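You operate a simulated robot arm through the tools that you are given. There is no shell and no other tool. Be economical: measure what you need, move in short steps, check, and stop when the job is done.

You are at the controls of a simulated robot arm. One attempt, no reset.

TASK
Take the yellow weight block labelled "2050 G" from the steel work table and put it on the silver steel plate there.

It is judged by the outcome, as a careful person would: the job done as asked, and still so three seconds after it is handed in. It fails if anything else is knocked over, pushed out of place, dropped, spilled or broken.

THE ROBOT
A 6-joint arm with a two-finger parallel gripper, fixed in place. Base frame: the origin is at the foot of the arm, x ahead of it, y to its left, z up; the work surface is at about z = 0. Lengths are in m, angles in degrees, forces in N, time in s.
With the tool pointing down near the work surface it reaches from about 0.14 to 0.58 m from the base axis. Its first joint turns from -66.0 to 66.0 degrees. Payload 2.1 kg.
The tool frame sits at the grasp point between the pads (the TCP): z along the fingers, y along the line on which they close. The tips reach 0.03 m beyond it. Largest opening 0.094 m; finger width 0.028, thickness 0.01; the body of the gripper, 0.05 by 0.096 m, starts 0.055 m behind the TCP.
Orientation is that of the tool frame in the base frame, as a unit quaternion [w, x, y, z]. With the fingers straight down and closing along the base's y, the tool's x points along the base's -x, its y along +y and its z along -z.

THE INTERFACE
- The arm moves only by the tool servo_tool. Its arguments are lists of equal length, an entry for each row: "gripper": the opening, from 0 (shut) to 1 (fully open); "travel": the shift along the base's x, y, z in m, a list of three; "angular": the turn, a rotation vector about the base's x, y, z in degrees, a list of three. In form: {"gripper": [gripper, ...], "travel": [[tx, ty, tz], ...], "angular": [[rx, ry, rz], ...]}. A call has 1 to 10 rows; each row is the pose to reach, as a shift and turn from the pose commanded when the call began. A row lasts 0.2 s, in which the tool goes at most 0.05 m and 8.6 degrees; a call with a longer step from one row to the next is refused whole, and so is a gripper value outside its range. A pose out of reach is approached as far as the arm can. The call stops where the force on the tool passes 40 N (or 10 N more than at its start, if that is more) or the arm is blocked; 0.2 s more then pass. The fingers move at their own pace (about 0.072 m/s each) and stop on an object; they squeeze with about 29 N. The grip force told is the motor's: it shows also when the fingers shut on nothing. Time passes only in rows, and 0.2 s behind the last, so rows that repeat a pose let the fingers close. It gives the time, the measured TCP pose, the force on the tool (base axes), the opening and the grip force at its end, in the units of the frame above (readings bear some noise), and new pictures: "pictures" is both (left out), scene, wrist or none.
- Cameras (640 x 400 px; columns grow to the right, rows downward): "scene" is fixed at [0.037, -0.3595, 0.4945]; the picture's right is [0.91, -0.41, 0.00], its down [-0.20, -0.43, -0.88] and it looks along [0.36, 0.80, -0.48] (base axes); focal length 355 px, centre (320, 200). "wrist" rides on the gripper at [-0.037, 0, -0.058] in the tool frame; the picture's right is [0.00, -1.00, 0.00], its down [0.97, 0.00, -0.24] and it looks along [0.24, 0.00, 0.97] (tool axes); focal length 218 px, centre (320, 200). There is no depth. A picture from a camera that has moved, and an enlarged one, comes with that camera's place and axes in the base frame and with its lens.
- zoom(camera, box): a new picture of the part [left, top, right, bottom] of that camera's present view, enlarged. No time passes.
- hand_in(): hands the job in; it is judged then, once.

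Go step by step. Nothing tells you positions but the pictures and the camera data: compare them with the known pose of the tool, close in by small moves and look again before you grip or let go. The budget is 90 turns and 170 pictures, counting those below and the enlarged ones. Unless the task says otherwise, let go and move clear before handing in, and close with one line.

The tools are called after ">>>" by a JSON object that holds its "fn" and its "kwargs". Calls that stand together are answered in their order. servo_tool: Moves the arm, as the interface text tells. Its arguments: {"type":"object","properties":{"gripper":{"type":"array"},"travel":{"type":"array"},"angular":{"type":"array"},"pictures":{"type":"string","enum":["both","scene","wrist","none"]}},"required":["gripper","travel","angular"]} The other tools are called the same way: zoom (camera, box) takes an enlarged picture of a part of a camera's view; hand_in () hands the job in.

At the start:

```text
time_s: 0.0
ee_pos: [0.2765, 0.1086, 0.3059]
tcp_rot: [0.0, 0.0, 1.0, 0.0]
ft_force: [-0.1, -0.4, -0.5]
opening: 0.0937
finger_force: 0.0
```

scene: 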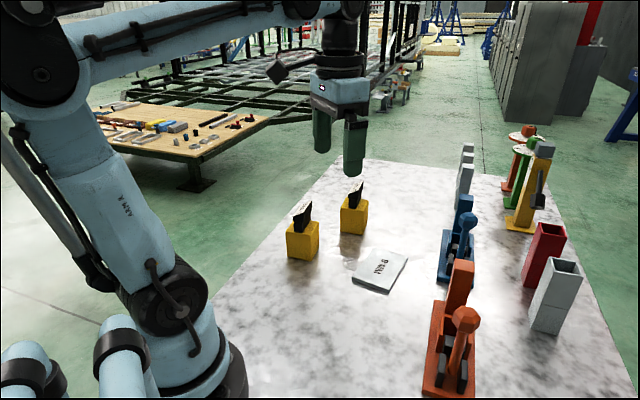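
wrist: 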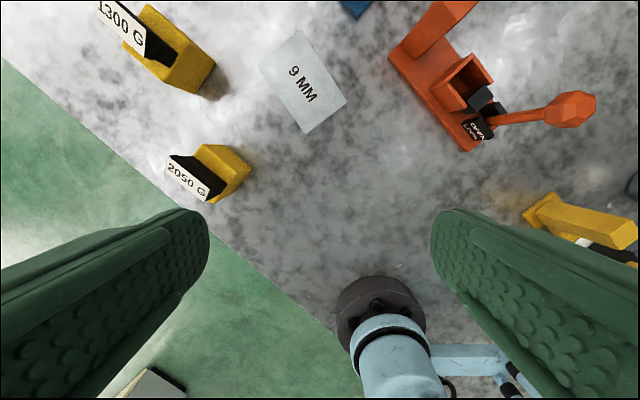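

I see two yellow blocks with label plates; the one nearer the base reads 2050 G, at about (0.28, 0.26), and the plate marked 9 MM is to its right. I'll zoom in to measure them.

>>> {"fn": "zoom", "kwargs": {"camera": "wrist", "box": [120, 0, 380, 220]}}

>>> {"fn": "zoom", "kwargs": {"camera": "scene", "box": [260, 160, 430, 310]}}

```text
1.82 times, centred on (250, 110) of wrist
camera zoom: at [0.3144, 0.1096, 0.3657], right [0.0, -1.0, 0.0], down [-0.97, 0.0, 0.24], along [-0.24, 0.0, -0.97], focal length 397 px, centre (447, 364)
```

zoom: 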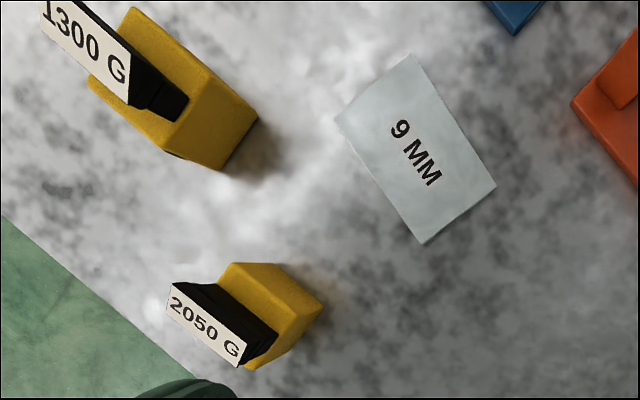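

```text
2.67 times, centred on (345, 235) of scene
camera zoom: at [0.037, -0.3595, 0.4945], right [0.91, -0.41, 0.0], down [-0.2, -0.43, -0.88], along [0.36, 0.8, -0.48], focal length 946 px, centre (253, 107)
```

zoom: 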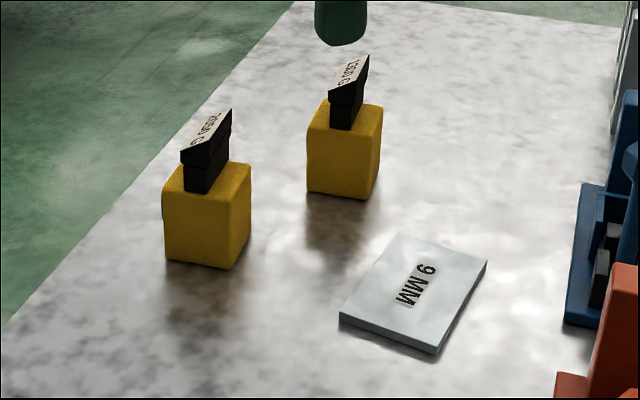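

The block is about 0.057 m on a side, roughly centred at (0.271, 0.255) with a yaw of about 53°, and has a black fin on top. The plate's centre is about (0.396, 0.126). I'll move above the block, turning 53° so the fingers close across the fin, and look again.

>>> {"fn": "servo_tool", "kwargs": {"gripper": [1, 1, 1, 1, 1, 1, 1, 1], "travel": [[0, 0.02, -0.01], [0, 0.04, -0.02], [0, 0.06, -0.03], [0, 0.08, -0.04], [-0.002, 0.1, -0.05], [-0.004, 0.12, -0.06], [-0.005, 0.146, -0.07], [-0.005, 0.146, -0.07]], "angular": [[0, 0, 7.5], [0, 0, 15], [0, 0, 22.5], [0, 0, 30], [0, 0, 37.5], [0, 0, 45], [0, 0, 53], [0, 0, 53]]}}

```text
time_s: 1.8
ee_pos: [0.2716, 0.256, 0.2369]
tcp_rot: [-0.001, -0.447, 0.895, 0.0]
ft_force: [-0.4, 1.2, -0.1]
opening: 0.0941
finger_force: 0.1
camera wrist: at [0.2952, 0.2858, 0.2951], right [0.8, -0.6, 0.0], down [-0.58, -0.78, 0.24], along [-0.14, -0.19, -0.97], focal length 218 px, centre (320, 200)
```

scene: 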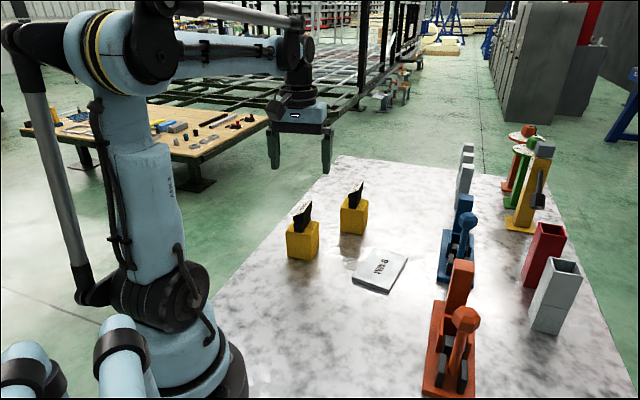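
wrist: 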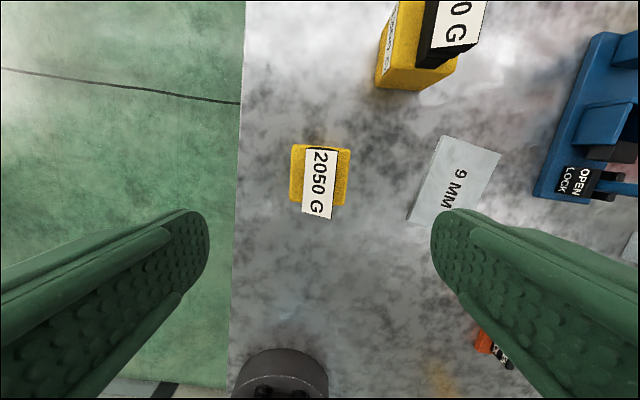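

The tool is above the block, and the body and fin look aligned with the fingers. I'll zoom in to measure more exactly.

>>> {"fn": "zoom", "kwargs": {"camera": "wrist", "box": [256, 120, 384, 240]}}

>>> {"fn": "zoom", "kwargs": {"camera": "scene", "box": [270, 190, 340, 270]}}

```text
3.33 times, centred on (320, 180) of wrist
camera zoom: at [0.2952, 0.2858, 0.2951], right [0.8, -0.6, 0.0], down [-0.58, -0.78, 0.24], along [-0.14, -0.19, -0.97], focal length 728 px, centre (320, 267)
```

zoom: 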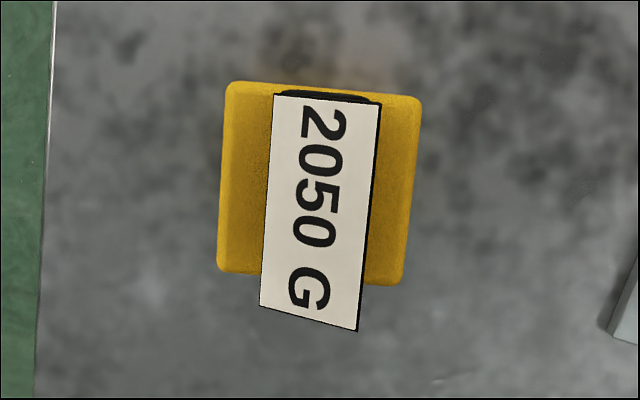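

```text
5.00 times, centred on (305, 230) of scene
camera zoom: at [0.037, -0.3595, 0.4945], right [0.91, -0.41, 0.0], down [-0.2, -0.43, -0.88], along [0.36, 0.8, -0.48], focal length 1774 px, centre (395, 50)
```

zoom: 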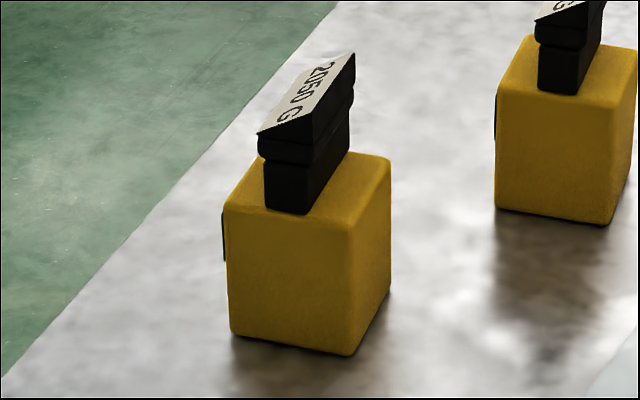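

The block is centred at about (0.277, 0.261) with a yaw of about 49°. Its body top is at z ≈ 0.062 and its fin reaches about 0.11, so I'll grip the fin from above. I'll centre, turn back by 4° and come partway down.

>>> {"fn": "servo_tool", "kwargs": {"gripper": [1, 1, 1, 1], "travel": [[0.005, 0.006, -0.02], [0.005, 0.006, -0.05], [0.005, 0.006, -0.08], [0.005, 0.006, -0.08]], "angular": [[0, 0, -4], [0, 0, -4], [0, 0, -4], [0, 0, -4]]}}

>>> {"fn": "zoom", "kwargs": {"camera": "scene", "box": [250, 130, 370, 270]}}

```text
time_s: 2.8
ee_pos: [0.2783, 0.2623, 0.1581]
tcp_rot: [0.001, -0.414, 0.91, 0.0]
ft_force: [1.0, -0.1, 0.0]
opening: 0.0942
finger_force: 0.0
camera wrist: at [0.3023, 0.2904, 0.2164], right [0.75, -0.66, 0.0], down [-0.64, -0.73, 0.24], along [-0.16, -0.18, -0.97], focal length 218 px, centre (320, 200)
```

scene: 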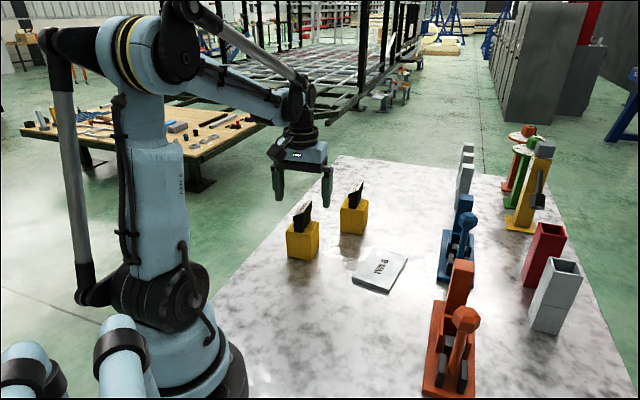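
wrist: 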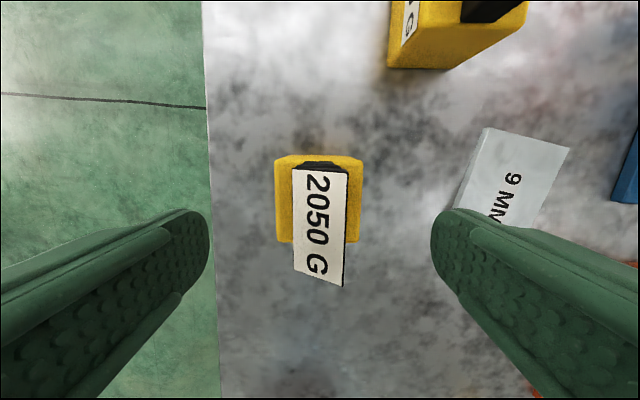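

```text
2.86 times, centred on (310, 200) of scene
camera zoom: at [0.037, -0.3595, 0.4945], right [0.91, -0.41, 0.0], down [-0.2, -0.43, -0.88], along [0.36, 0.8, -0.48], focal length 1014 px, centre (349, 200)
```

zoom: 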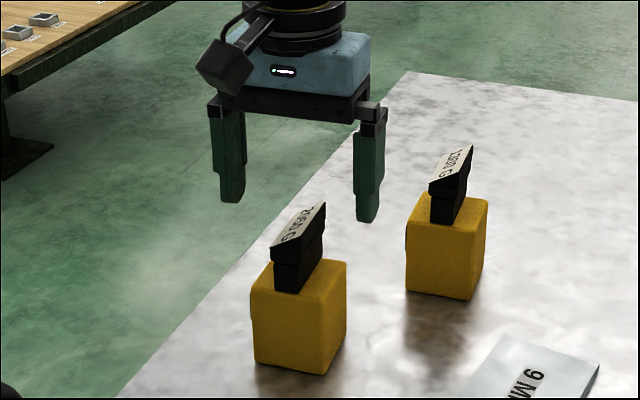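

The tool is centred over the block and the fin lies between the fingers. I'll lower to z ≈ 0.098 so the tips stay just above the body.

>>> {"fn": "servo_tool", "kwargs": {"gripper": [1, 1, 1, 1], "travel": [[-0.001, -0.001, -0.02], [-0.001, -0.001, -0.04], [-0.001, -0.001, -0.058], [-0.001, -0.001, -0.058]], "angular": [[0, 0, 0], [0, 0, 0], [0, 0, 0], [0, 0, 0]]}}

>>> {"fn": "zoom", "kwargs": {"camera": "scene", "box": [260, 160, 350, 270]}}

```text
time_s: 3.8
ee_pos: [0.2762, 0.2613, 0.099]
tcp_rot: [0.0, -0.415, 0.91, 0.0]
ft_force: [0.2, 0.5, -0.4]
opening: 0.0941
finger_force: 0.1
camera wrist: at [0.3012, 0.2899, 0.1584], right [0.75, -0.66, 0.0], down [-0.64, -0.73, 0.24], along [-0.16, -0.18, -0.97], focal length 218 px, centre (320, 200)
```

scene: 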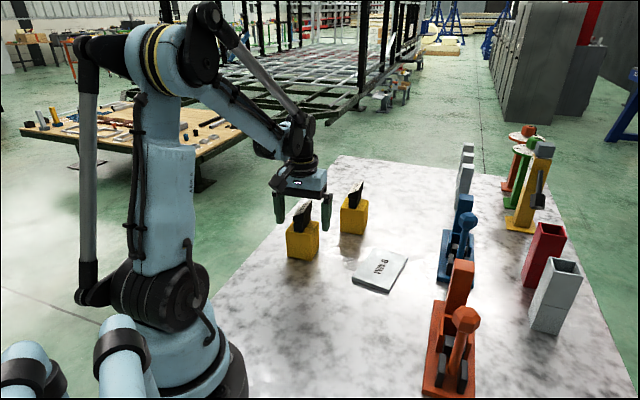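
wrist: 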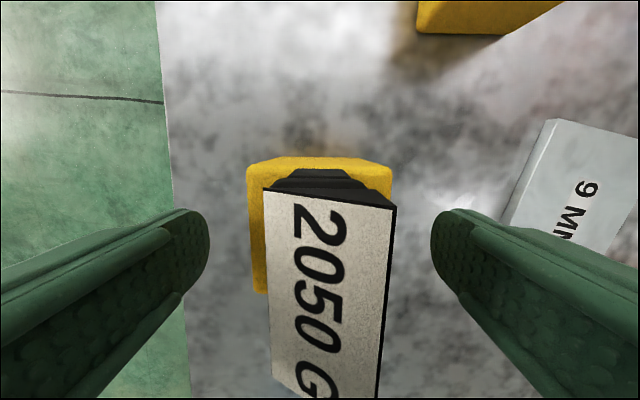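

```text
3.64 times, centred on (305, 215) of scene
camera zoom: at [0.037, -0.3595, 0.4945], right [0.91, -0.41, 0.0], down [-0.2, -0.43, -0.88], along [0.36, 0.8, -0.48], focal length 1290 px, centre (374, 146)
```

zoom: 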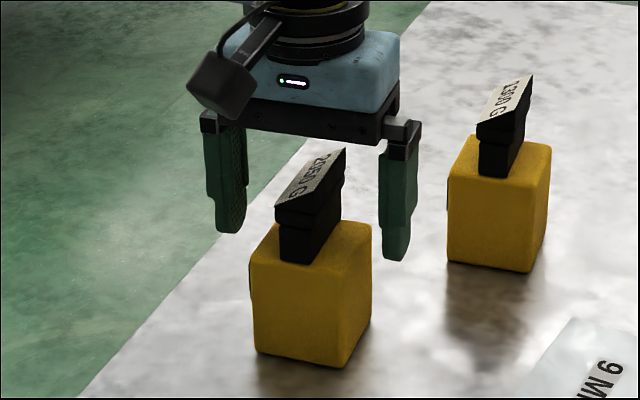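

The fin sits between the pads, with the tips just above the body. I'll close the gripper.

>>> {"fn": "servo_tool", "kwargs": {"gripper": [0, 0, 0, 0, 0], "travel": [[0, 0, 0], [0, 0, 0], [0, 0, 0], [0, 0, 0], [0, 0, 0]], "angular": [[0, 0, 0], [0, 0, 0], [0, 0, 0], [0, 0, 0], [0, 0, 0]]}}

>>> {"fn": "zoom", "kwargs": {"camera": "scene", "box": [260, 160, 350, 270]}}

```text
time_s: 5.0
ee_pos: [0.2767, 0.2622, 0.0986]
tcp_rot: [-0.001, -0.415, 0.91, 0.001]
ft_force: [-6.5, 5.8, 0.1]
opening: 0.0601
finger_force: 28.9
camera wrist: at [0.3008, 0.2903, 0.1585], right [0.76, -0.66, 0.0], down [-0.64, -0.73, 0.24], along [-0.16, -0.18, -0.97], focal length 218 px, centre (320, 200)
```

scene: 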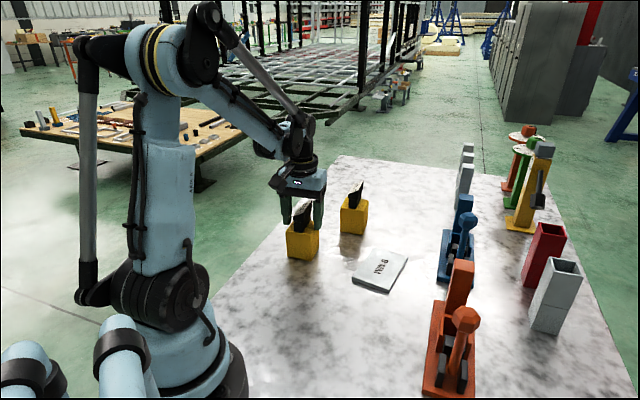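
wrist: 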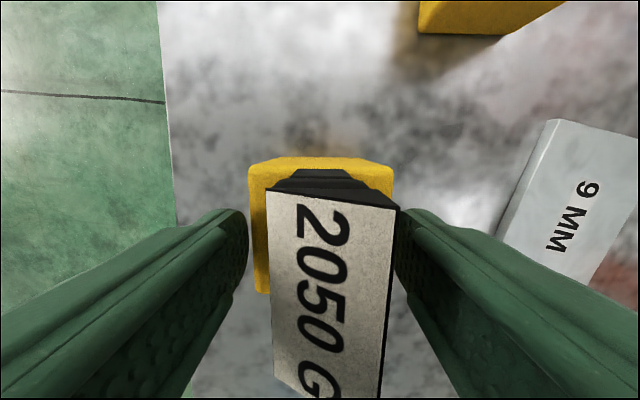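

```text
3.64 times, centred on (305, 215) of scene
camera zoom: at [0.037, -0.3595, 0.4945], right [0.91, -0.41, 0.0], down [-0.2, -0.43, -0.88], along [0.36, 0.8, -0.48], focal length 1290 px, centre (374, 146)
```

zoom: 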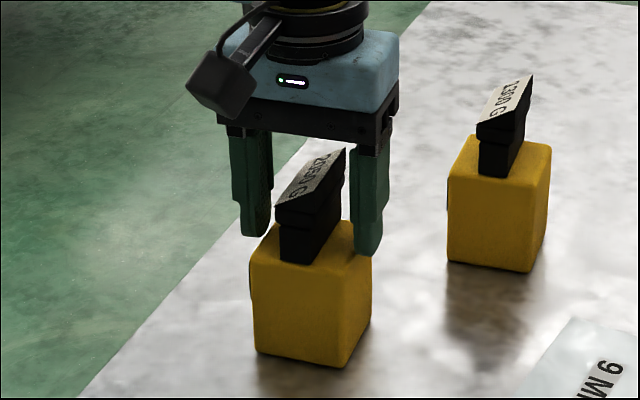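

The fingers stopped at 0.060 m, which is the body's width, so the tips caught the body's top edges instead of the fin. The body is a bit taller than I estimated. I'll open, lower about 24 mm and look, so I can grip the body properly while staying clear of the fin's top.

>>> {"fn": "servo_tool", "kwargs": {"gripper": [1, 1, 1, 1, 1, 1, 1], "travel": [[0, 0, 0], [0, 0, 0], [0.001, -0.001, 0], [0.001, -0.001, -0.008], [0.001, -0.001, -0.016], [0.001, -0.001, -0.024], [0.001, -0.001, -0.024]], "angular": [[0, 0, 0], [0, 0, 0], [0, 0, 0], [0, 0, 0], [0, 0, 0], [0, 0, 0], [0, 0, 0]]}}

>>> {"fn": "zoom", "kwargs": {"camera": "scene", "box": [260, 160, 350, 270]}}

```text
time_s: 6.6
ee_pos: [0.2784, 0.2586, 0.0749]
tcp_rot: [0.001, -0.415, 0.91, 0.0]
ft_force: [0.1, 0.4, -0.3]
opening: 0.0942
finger_force: 0.1
camera wrist: at [0.302, 0.2882, 0.1331], right [0.75, -0.66, 0.0], down [-0.64, -0.73, 0.24], along [-0.16, -0.18, -0.97], focal length 218 px, centre (320, 200)
```

scene: 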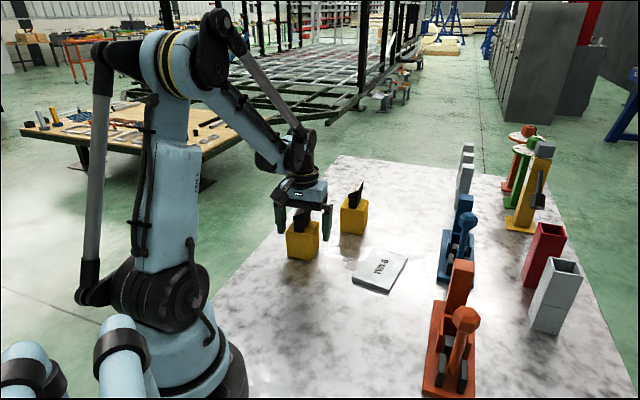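
wrist: 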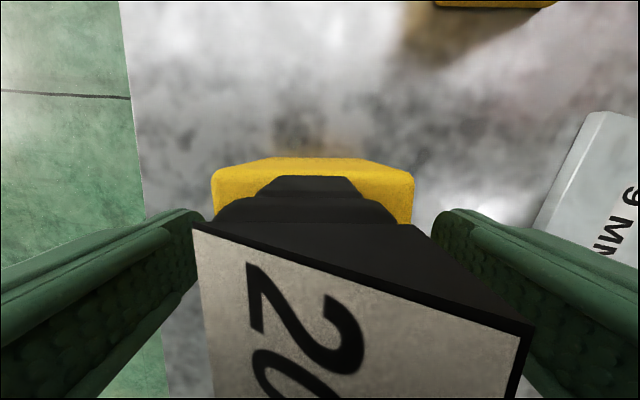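

```text
3.64 times, centred on (305, 215) of scene
camera zoom: at [0.037, -0.3595, 0.4945], right [0.91, -0.41, 0.0], down [-0.2, -0.43, -0.88], along [0.36, 0.8, -0.48], focal length 1290 px, centre (374, 146)
```

zoom: 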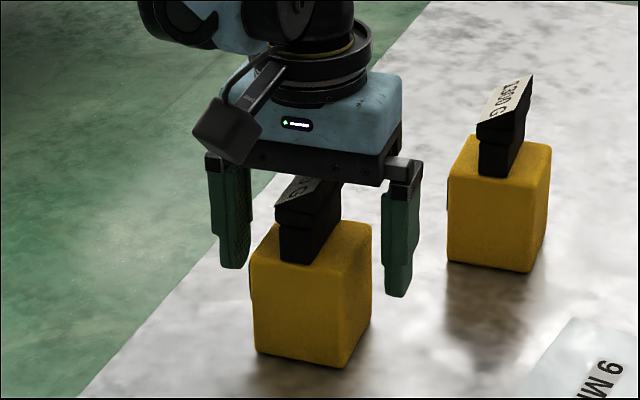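

The fingers now straddle the upper body without contact. I'll close on it.

>>> {"fn": "servo_tool", "kwargs": {"gripper": [0, 0, 0, 0, 0], "travel": [[0, 0, 0], [0, 0, 0], [0, 0, 0], [0, 0, 0], [0, 0, 0]], "angular": [[0, 0, 0], [0, 0, 0], [0, 0, 0], [0, 0, 0], [0, 0, 0]]}}

>>> {"fn": "zoom", "kwargs": {"camera": "scene", "box": [260, 160, 350, 270]}}

```text
time_s: 7.8
ee_pos: [0.2754, 0.2595, 0.0749]
tcp_rot: [0.0, -0.414, 0.91, 0.0]
ft_force: [-8.6, 6.8, -0.2]
opening: 0.0647
finger_force: 29.0
camera wrist: at [0.3019, 0.2882, 0.1331], right [0.75, -0.66, 0.0], down [-0.64, -0.73, 0.24], along [-0.16, -0.18, -0.97], focal length 218 px, centre (320, 200)
```

scene: 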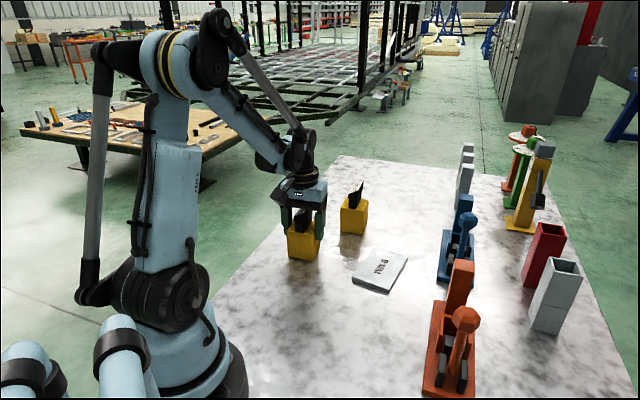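
wrist: 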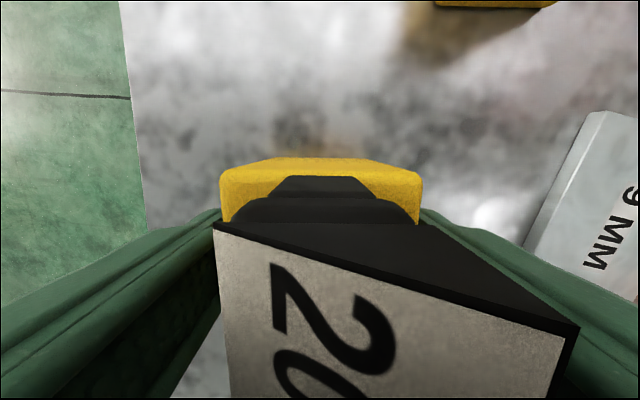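

```text
3.64 times, centred on (305, 215) of scene
camera zoom: at [0.037, -0.3595, 0.4945], right [0.91, -0.41, 0.0], down [-0.2, -0.43, -0.88], along [0.36, 0.8, -0.48], focal length 1290 px, centre (374, 146)
```

zoom: 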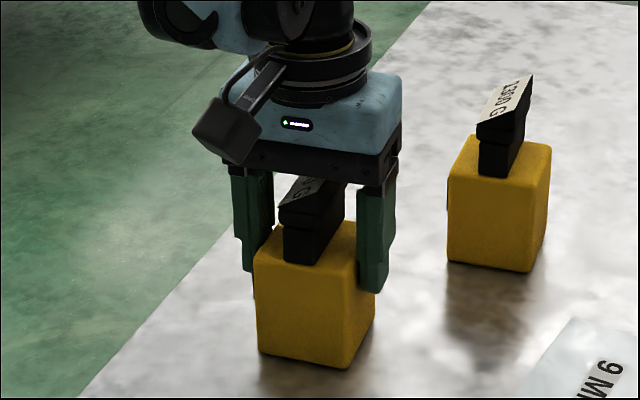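

The grip holds the body at 0.065 m, and the block shifted about 3 mm as it centred itself. I'll lift slightly and check for slip.

>>> {"fn": "servo_tool", "kwargs": {"gripper": [0, 0, 0, 0], "travel": [[0, 0, 0.004], [0, 0, 0.01], [0, 0, 0.018], [0, 0, 0.018]], "angular": [[0, 0, 0], [0, 0, 0], [0, 0, 0], [0, 0, 0]]}}

>>> {"fn": "zoom", "kwargs": {"camera": "scene", "box": [260, 160, 350, 270]}}

```text
time_s: 8.8
ee_pos: [0.2782, 0.2592, 0.0923]
tcp_rot: [0.0, -0.415, 0.91, 0.0]
ft_force: [0.1, -1.0, -20.4]
opening: 0.0643
finger_force: 29.3
camera wrist: at [0.3027, 0.2878, 0.1509], right [0.75, -0.66, 0.0], down [-0.64, -0.73, 0.24], along [-0.16, -0.18, -0.97], focal length 218 px, centre (320, 200)
```

scene: 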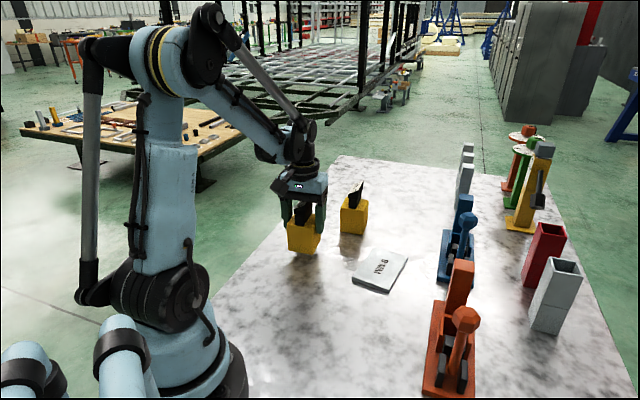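
wrist: 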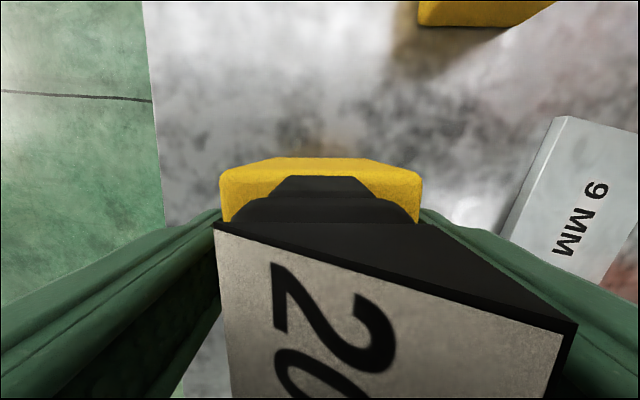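

```text
3.64 times, centred on (305, 215) of scene
camera zoom: at [0.037, -0.3595, 0.4945], right [0.91, -0.41, 0.0], down [-0.2, -0.43, -0.88], along [0.36, 0.8, -0.48], focal length 1290 px, centre (374, 146)
```

zoom: 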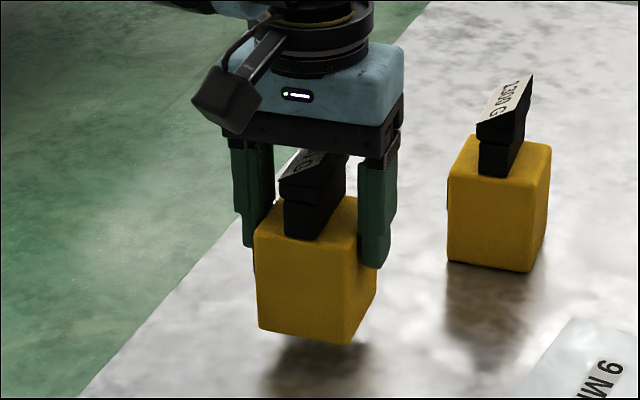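

The lift is clean, with about 20 N carried and no slip. The plate is centred near (0.40, 0.13) with a yaw of about 36°, so I'll raise the block, carry it over and turn 13° to align.

>>> {"fn": "servo_tool", "kwargs": {"gripper": [0, 0, 0, 0, 0, 0, 0, 0, 0, 0], "travel": [[0, 0, 0.02], [0, 0, 0.04], [0.015, -0.016, 0.05], [0.035, -0.037, 0.05], [0.055, -0.058, 0.05], [0.075, -0.079, 0.05], [0.095, -0.1, 0.05], [0.11, -0.117, 0.05], [0.122, -0.13, 0.05], [0.122, -0.13, 0.05]], "angular": [[0, 0, 0], [0, 0, 0], [0, 0, 0], [0, 0, -3], [0, 0, -6], [0, 0, -9], [0, 0, -12], [0, 0, -13], [0, 0, -13], [0, 0, -13]]}}

>>> {"fn": "zoom", "kwargs": {"camera": "scene", "box": [300, 130, 460, 310]}}

```text
time_s: 11.0
ee_pos: [0.3988, 0.1272, 0.1425]
tcp_rot: [0.0, -0.309, 0.951, 0.0]
ft_force: [0.2, 0.7, -20.1]
opening: 0.0645
finger_force: 29.0
camera wrist: at [0.43, 0.1501, 0.2017], right [0.59, -0.81, 0.0], down [-0.79, -0.57, 0.24], along [-0.19, -0.14, -0.97], focal length 218 px, centre (320, 200)
```

scene: 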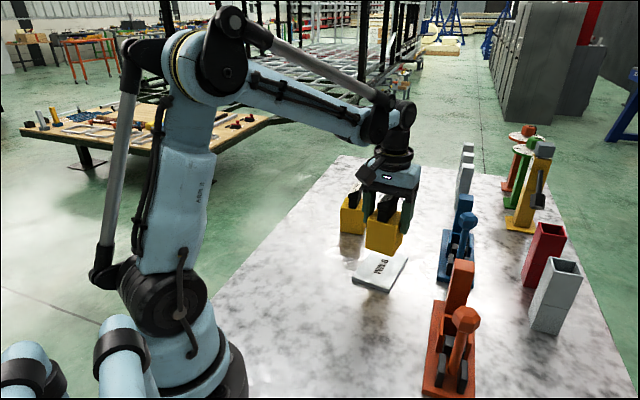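
wrist: 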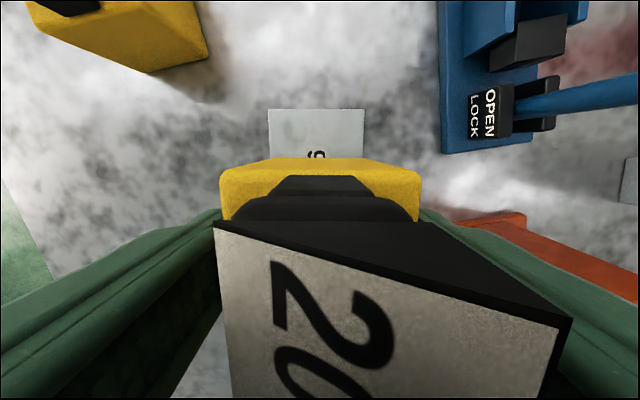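

```text
2.22 times, centred on (380, 220) of scene
camera zoom: at [0.037, -0.3595, 0.4945], right [0.91, -0.41, 0.0], down [-0.2, -0.43, -0.88], along [0.36, 0.8, -0.48], focal length 788 px, centre (187, 156)
```

zoom: 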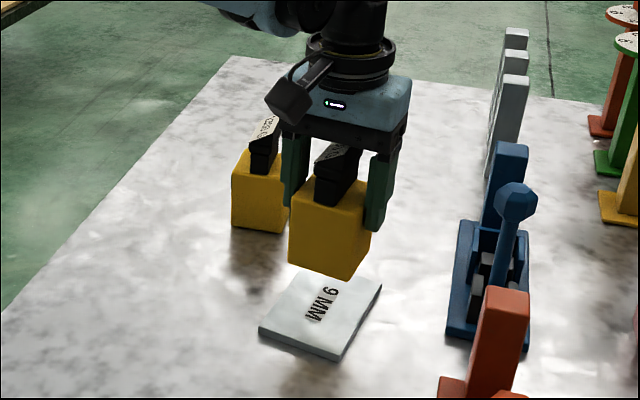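

The yaw matches the plate. The plate's centre is about 2.5 mm to the left and 7 mm ahead of the block, so I'll correct that and lower to just above the plate.

>>> {"fn": "servo_tool", "kwargs": {"gripper": [0, 0, 0, 0, 0], "travel": [[0.0042, 0.0061, -0.005], [0.0042, 0.0061, -0.02], [0.0042, 0.0061, -0.035], [0.0042, 0.0061, -0.05], [0.0042, 0.0061, -0.05]], "angular": [[0, 0, 0], [0, 0, 0], [0, 0, 0], [0, 0, 0], [0, 0, 0]]}}

>>> {"fn": "zoom", "kwargs": {"camera": "scene", "box": [330, 190, 430, 310]}}

```text
time_s: 12.2
ee_pos: [0.4029, 0.1344, 0.0938]
tcp_rot: [0.001, -0.309, 0.951, 0.0]
ft_force: [-0.3, -0.6, -20.1]
opening: 0.064
finger_force: 28.6
camera wrist: at [0.4331, 0.1566, 0.1515], right [0.59, -0.81, 0.0], down [-0.79, -0.57, 0.24], along [-0.19, -0.14, -0.97], focal length 218 px, centre (320, 200)
```

scene: 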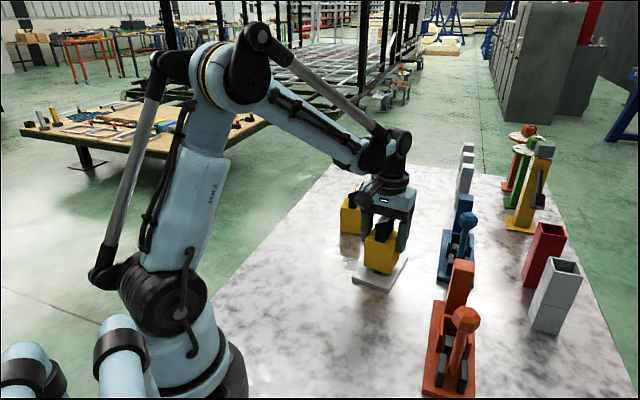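
wrist: 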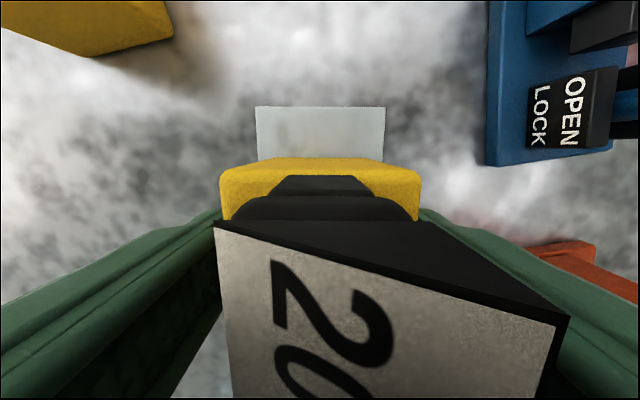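

```text
3.33 times, centred on (380, 250) of scene
camera zoom: at [0.037, -0.3595, 0.4945], right [0.91, -0.41, 0.0], down [-0.2, -0.43, -0.88], along [0.36, 0.8, -0.48], focal length 1182 px, centre (120, 33)
```

zoom: 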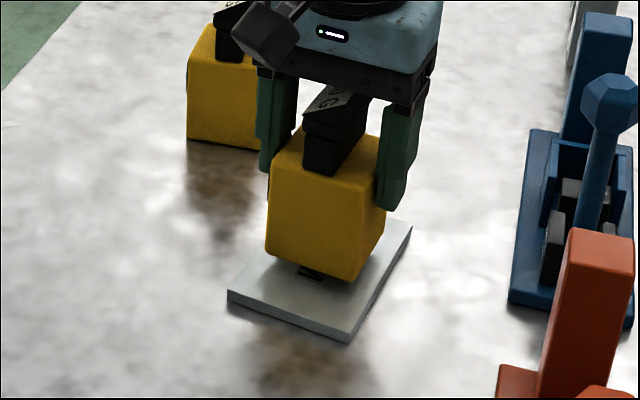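

The block is centred sideways and hovers about 9 mm above the plate. I'll lower gently until the plate takes the load.

>>> {"fn": "servo_tool", "kwargs": {"gripper": [0, 0, 0, 0, 0], "travel": [[0, 0, -0.003], [0, 0, -0.005], [0, 0, -0.007], [0, 0, -0.0085], [0, 0, -0.0085]], "angular": [[0, 0, 0], [0, 0, 0], [0, 0, 0], [0, 0, 0], [0, 0, 0]]}}

>>> {"fn": "zoom", "kwargs": {"camera": "scene", "box": [330, 190, 430, 310]}}

```text
time_s: 13.4
ee_pos: [0.4028, 0.1345, 0.0844]
tcp_rot: [0.0, -0.31, 0.951, 0.0]
ft_force: [-0.4, 0.2, -20.8]
opening: 0.0642
finger_force: 28.8
camera wrist: at [0.4331, 0.1566, 0.1431], right [0.59, -0.81, 0.0], down [-0.79, -0.57, 0.24], along [-0.19, -0.14, -0.97], focal length 218 px, centre (320, 200)
```

scene: 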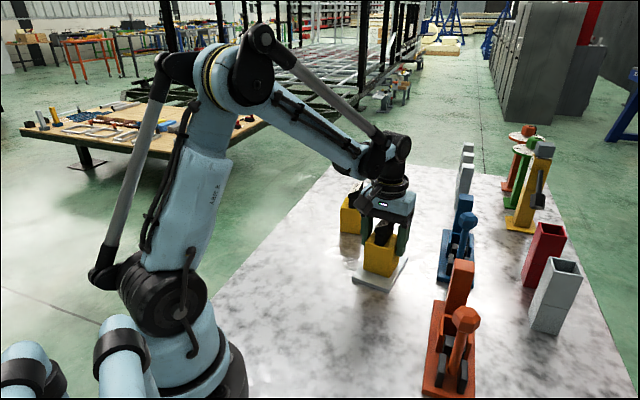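
wrist: 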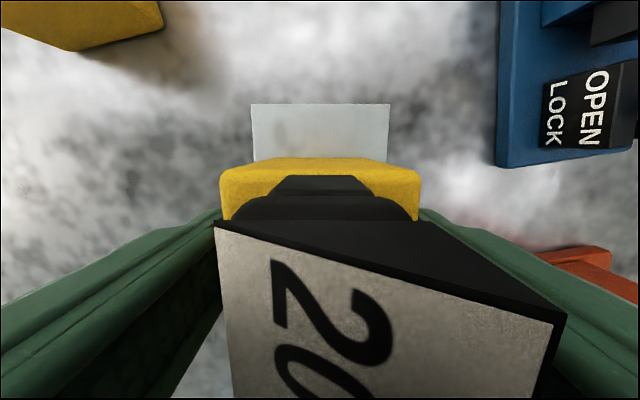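

```text
3.33 times, centred on (380, 250) of scene
camera zoom: at [0.037, -0.3595, 0.4945], right [0.91, -0.41, 0.0], down [-0.2, -0.43, -0.88], along [0.36, 0.8, -0.48], focal length 1182 px, centre (120, 33)
```

zoom: 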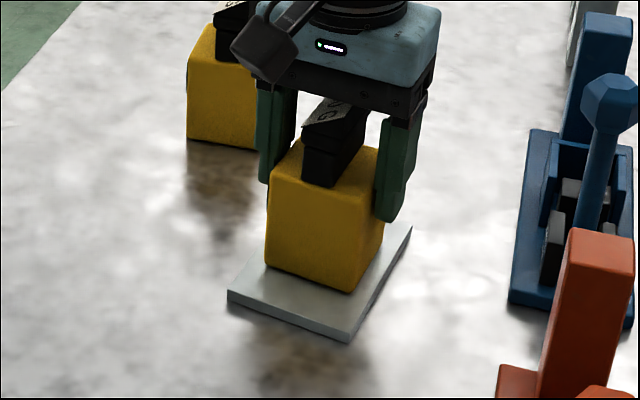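

The force still shows the full weight, so the block is a hair above the plate. I'll lower in 1 mm steps.

>>> {"fn": "servo_tool", "kwargs": {"gripper": [0, 0, 0], "travel": [[0, 0, -0.0005], [0, 0, -0.001], [0, 0, -0.001]], "angular": [[0, 0, 0], [0, 0, 0], [0, 0, 0]], "pictures": "none"}}

```text
time_s: 14.2
ee_pos: [0.4026, 0.1345, 0.0842]
tcp_rot: [-0.001, -0.31, 0.951, -0.001]
ft_force: [-13.2, -3.9, 22.0]
opening: 0.064
finger_force: 28.9
```

The block has touched the plate and is pressing slightly. I'll ease back half a millimetre, then open.

>>> {"fn": "servo_tool", "kwargs": {"gripper": [0, 0], "travel": [[0, 0, 0.0005], [0, 0, 0.0005]], "angular": [[0, 0, 0], [0, 0, 0]], "pictures": "none"}}

```text
time_s: 14.8
ee_pos: [0.4025, 0.1336, 0.0838]
tcp_rot: [0.0, -0.309, 0.951, 0.001]
ft_force: [-9.6, -2.9, 0.4]
opening: 0.0639
finger_force: 29.2
```

The block now rests on the plate with no vertical load on the tool. I'll open the gripper.

>>> {"fn": "servo_tool", "kwargs": {"gripper": [0.75, 0.85, 1, 1, 1], "travel": [[0, 0, 0], [0, 0, 0], [0, 0, 0], [0, 0, 0], [0, 0, 0]], "angular": [[0, 0, 0], [0, 0, 0], [0, 0, 0], [0, 0, 0], [0, 0, 0]]}}

>>> {"fn": "zoom", "kwargs": {"camera": "scene", "box": [330, 190, 430, 310]}}

```text
time_s: 16.0
ee_pos: [0.4026, 0.1343, 0.0844]
tcp_rot: [0.0, -0.31, 0.951, 0.0]
ft_force: [-0.3, -0.5, -1.8]
opening: 0.094
finger_force: 0.2
camera wrist: at [0.4334, 0.1568, 0.1429], right [0.59, -0.81, 0.0], down [-0.79, -0.57, 0.24], along [-0.19, -0.14, -0.97], focal length 218 px, centre (320, 200)
```

scene: 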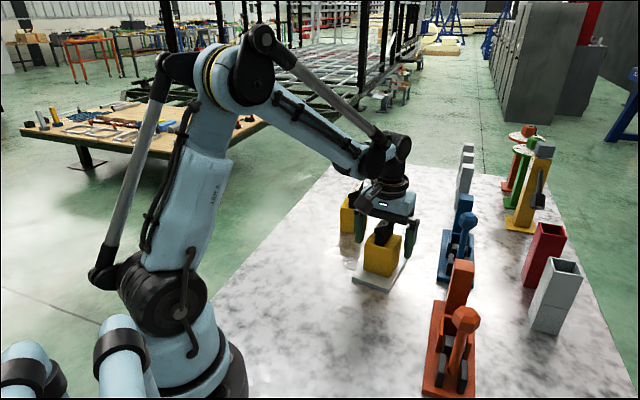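
wrist: 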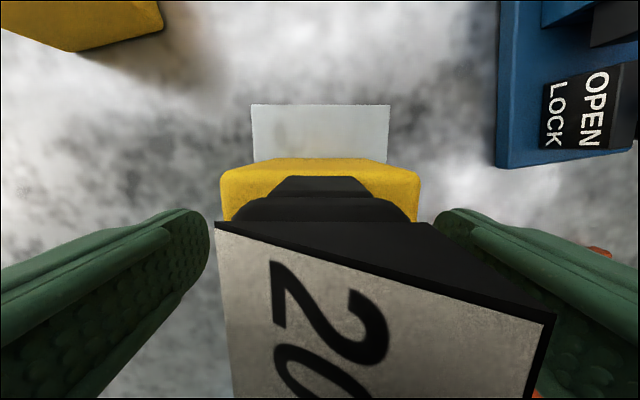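

```text
3.33 times, centred on (380, 250) of scene
camera zoom: at [0.037, -0.3595, 0.4945], right [0.91, -0.41, 0.0], down [-0.2, -0.43, -0.88], along [0.36, 0.8, -0.48], focal length 1182 px, centre (120, 33)
```

zoom: 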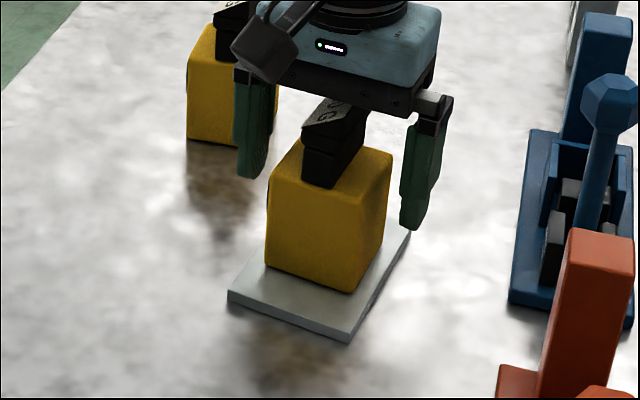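

The gripper has let go and the block sits on the plate. I'll raise straight up, clear of it.

>>> {"fn": "servo_tool", "kwargs": {"gripper": [1, 1, 1, 1, 1, 1], "travel": [[0, 0, 0.015], [0, 0, 0.04], [0, 0, 0.07], [0, 0, 0.1], [0, 0, 0.13], [0, 0, 0.13]], "angular": [[0, 0, 0], [0, 0, 0], [0, 0, 0], [0, 0, 0], [0, 0, 0], [0, 0, 0]]}}

>>> {"fn": "zoom", "kwargs": {"camera": "scene", "box": [330, 190, 430, 310]}}

```text
time_s: 17.4
ee_pos: [0.4033, 0.1363, 0.2145]
tcp_rot: [0.0, -0.309, 0.951, 0.001]
ft_force: [-0.4, 0.2, 0.4]
opening: 0.0942
finger_force: 0.1
camera wrist: at [0.4331, 0.1575, 0.2731], right [0.59, -0.81, 0.0], down [-0.79, -0.57, 0.24], along [-0.19, -0.14, -0.97], focal length 218 px, centre (320, 200)
```

scene: 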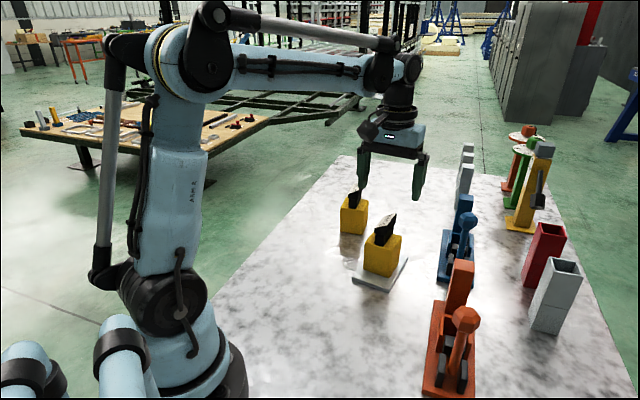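
wrist: 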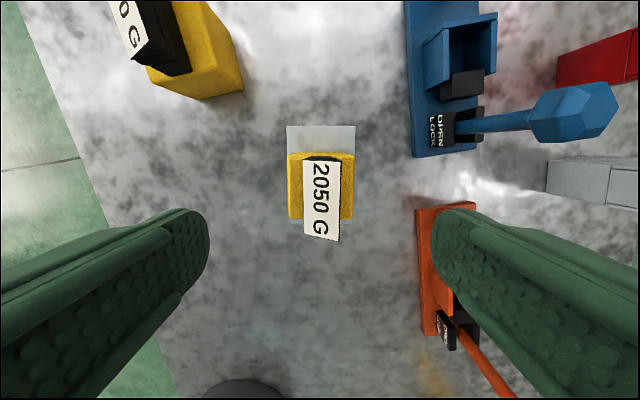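

```text
3.33 times, centred on (380, 250) of scene
camera zoom: at [0.037, -0.3595, 0.4945], right [0.91, -0.41, 0.0], down [-0.2, -0.43, -0.88], along [0.36, 0.8, -0.48], focal length 1182 px, centre (120, 33)
```

zoom: 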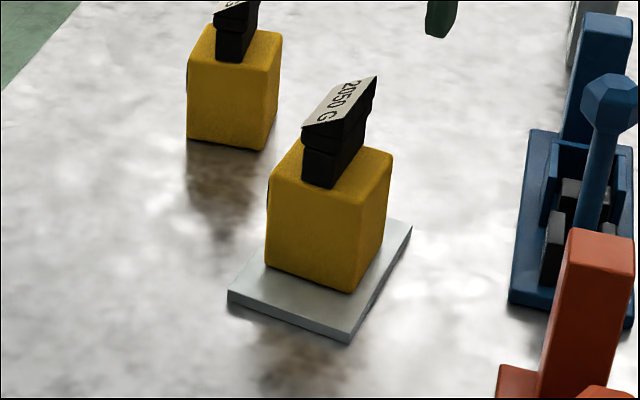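

The 2050 G block stands squarely and fully on the plate, nothing else has moved, and the gripper is clear. I'm handing in.

>>> {"fn": "hand_in", "kwargs": {}}

```text
The job is handed in.
```

The yellow 2050 G block is standing on the silver steel plate, the gripper is clear of it, and nothing else on the table was disturbed.
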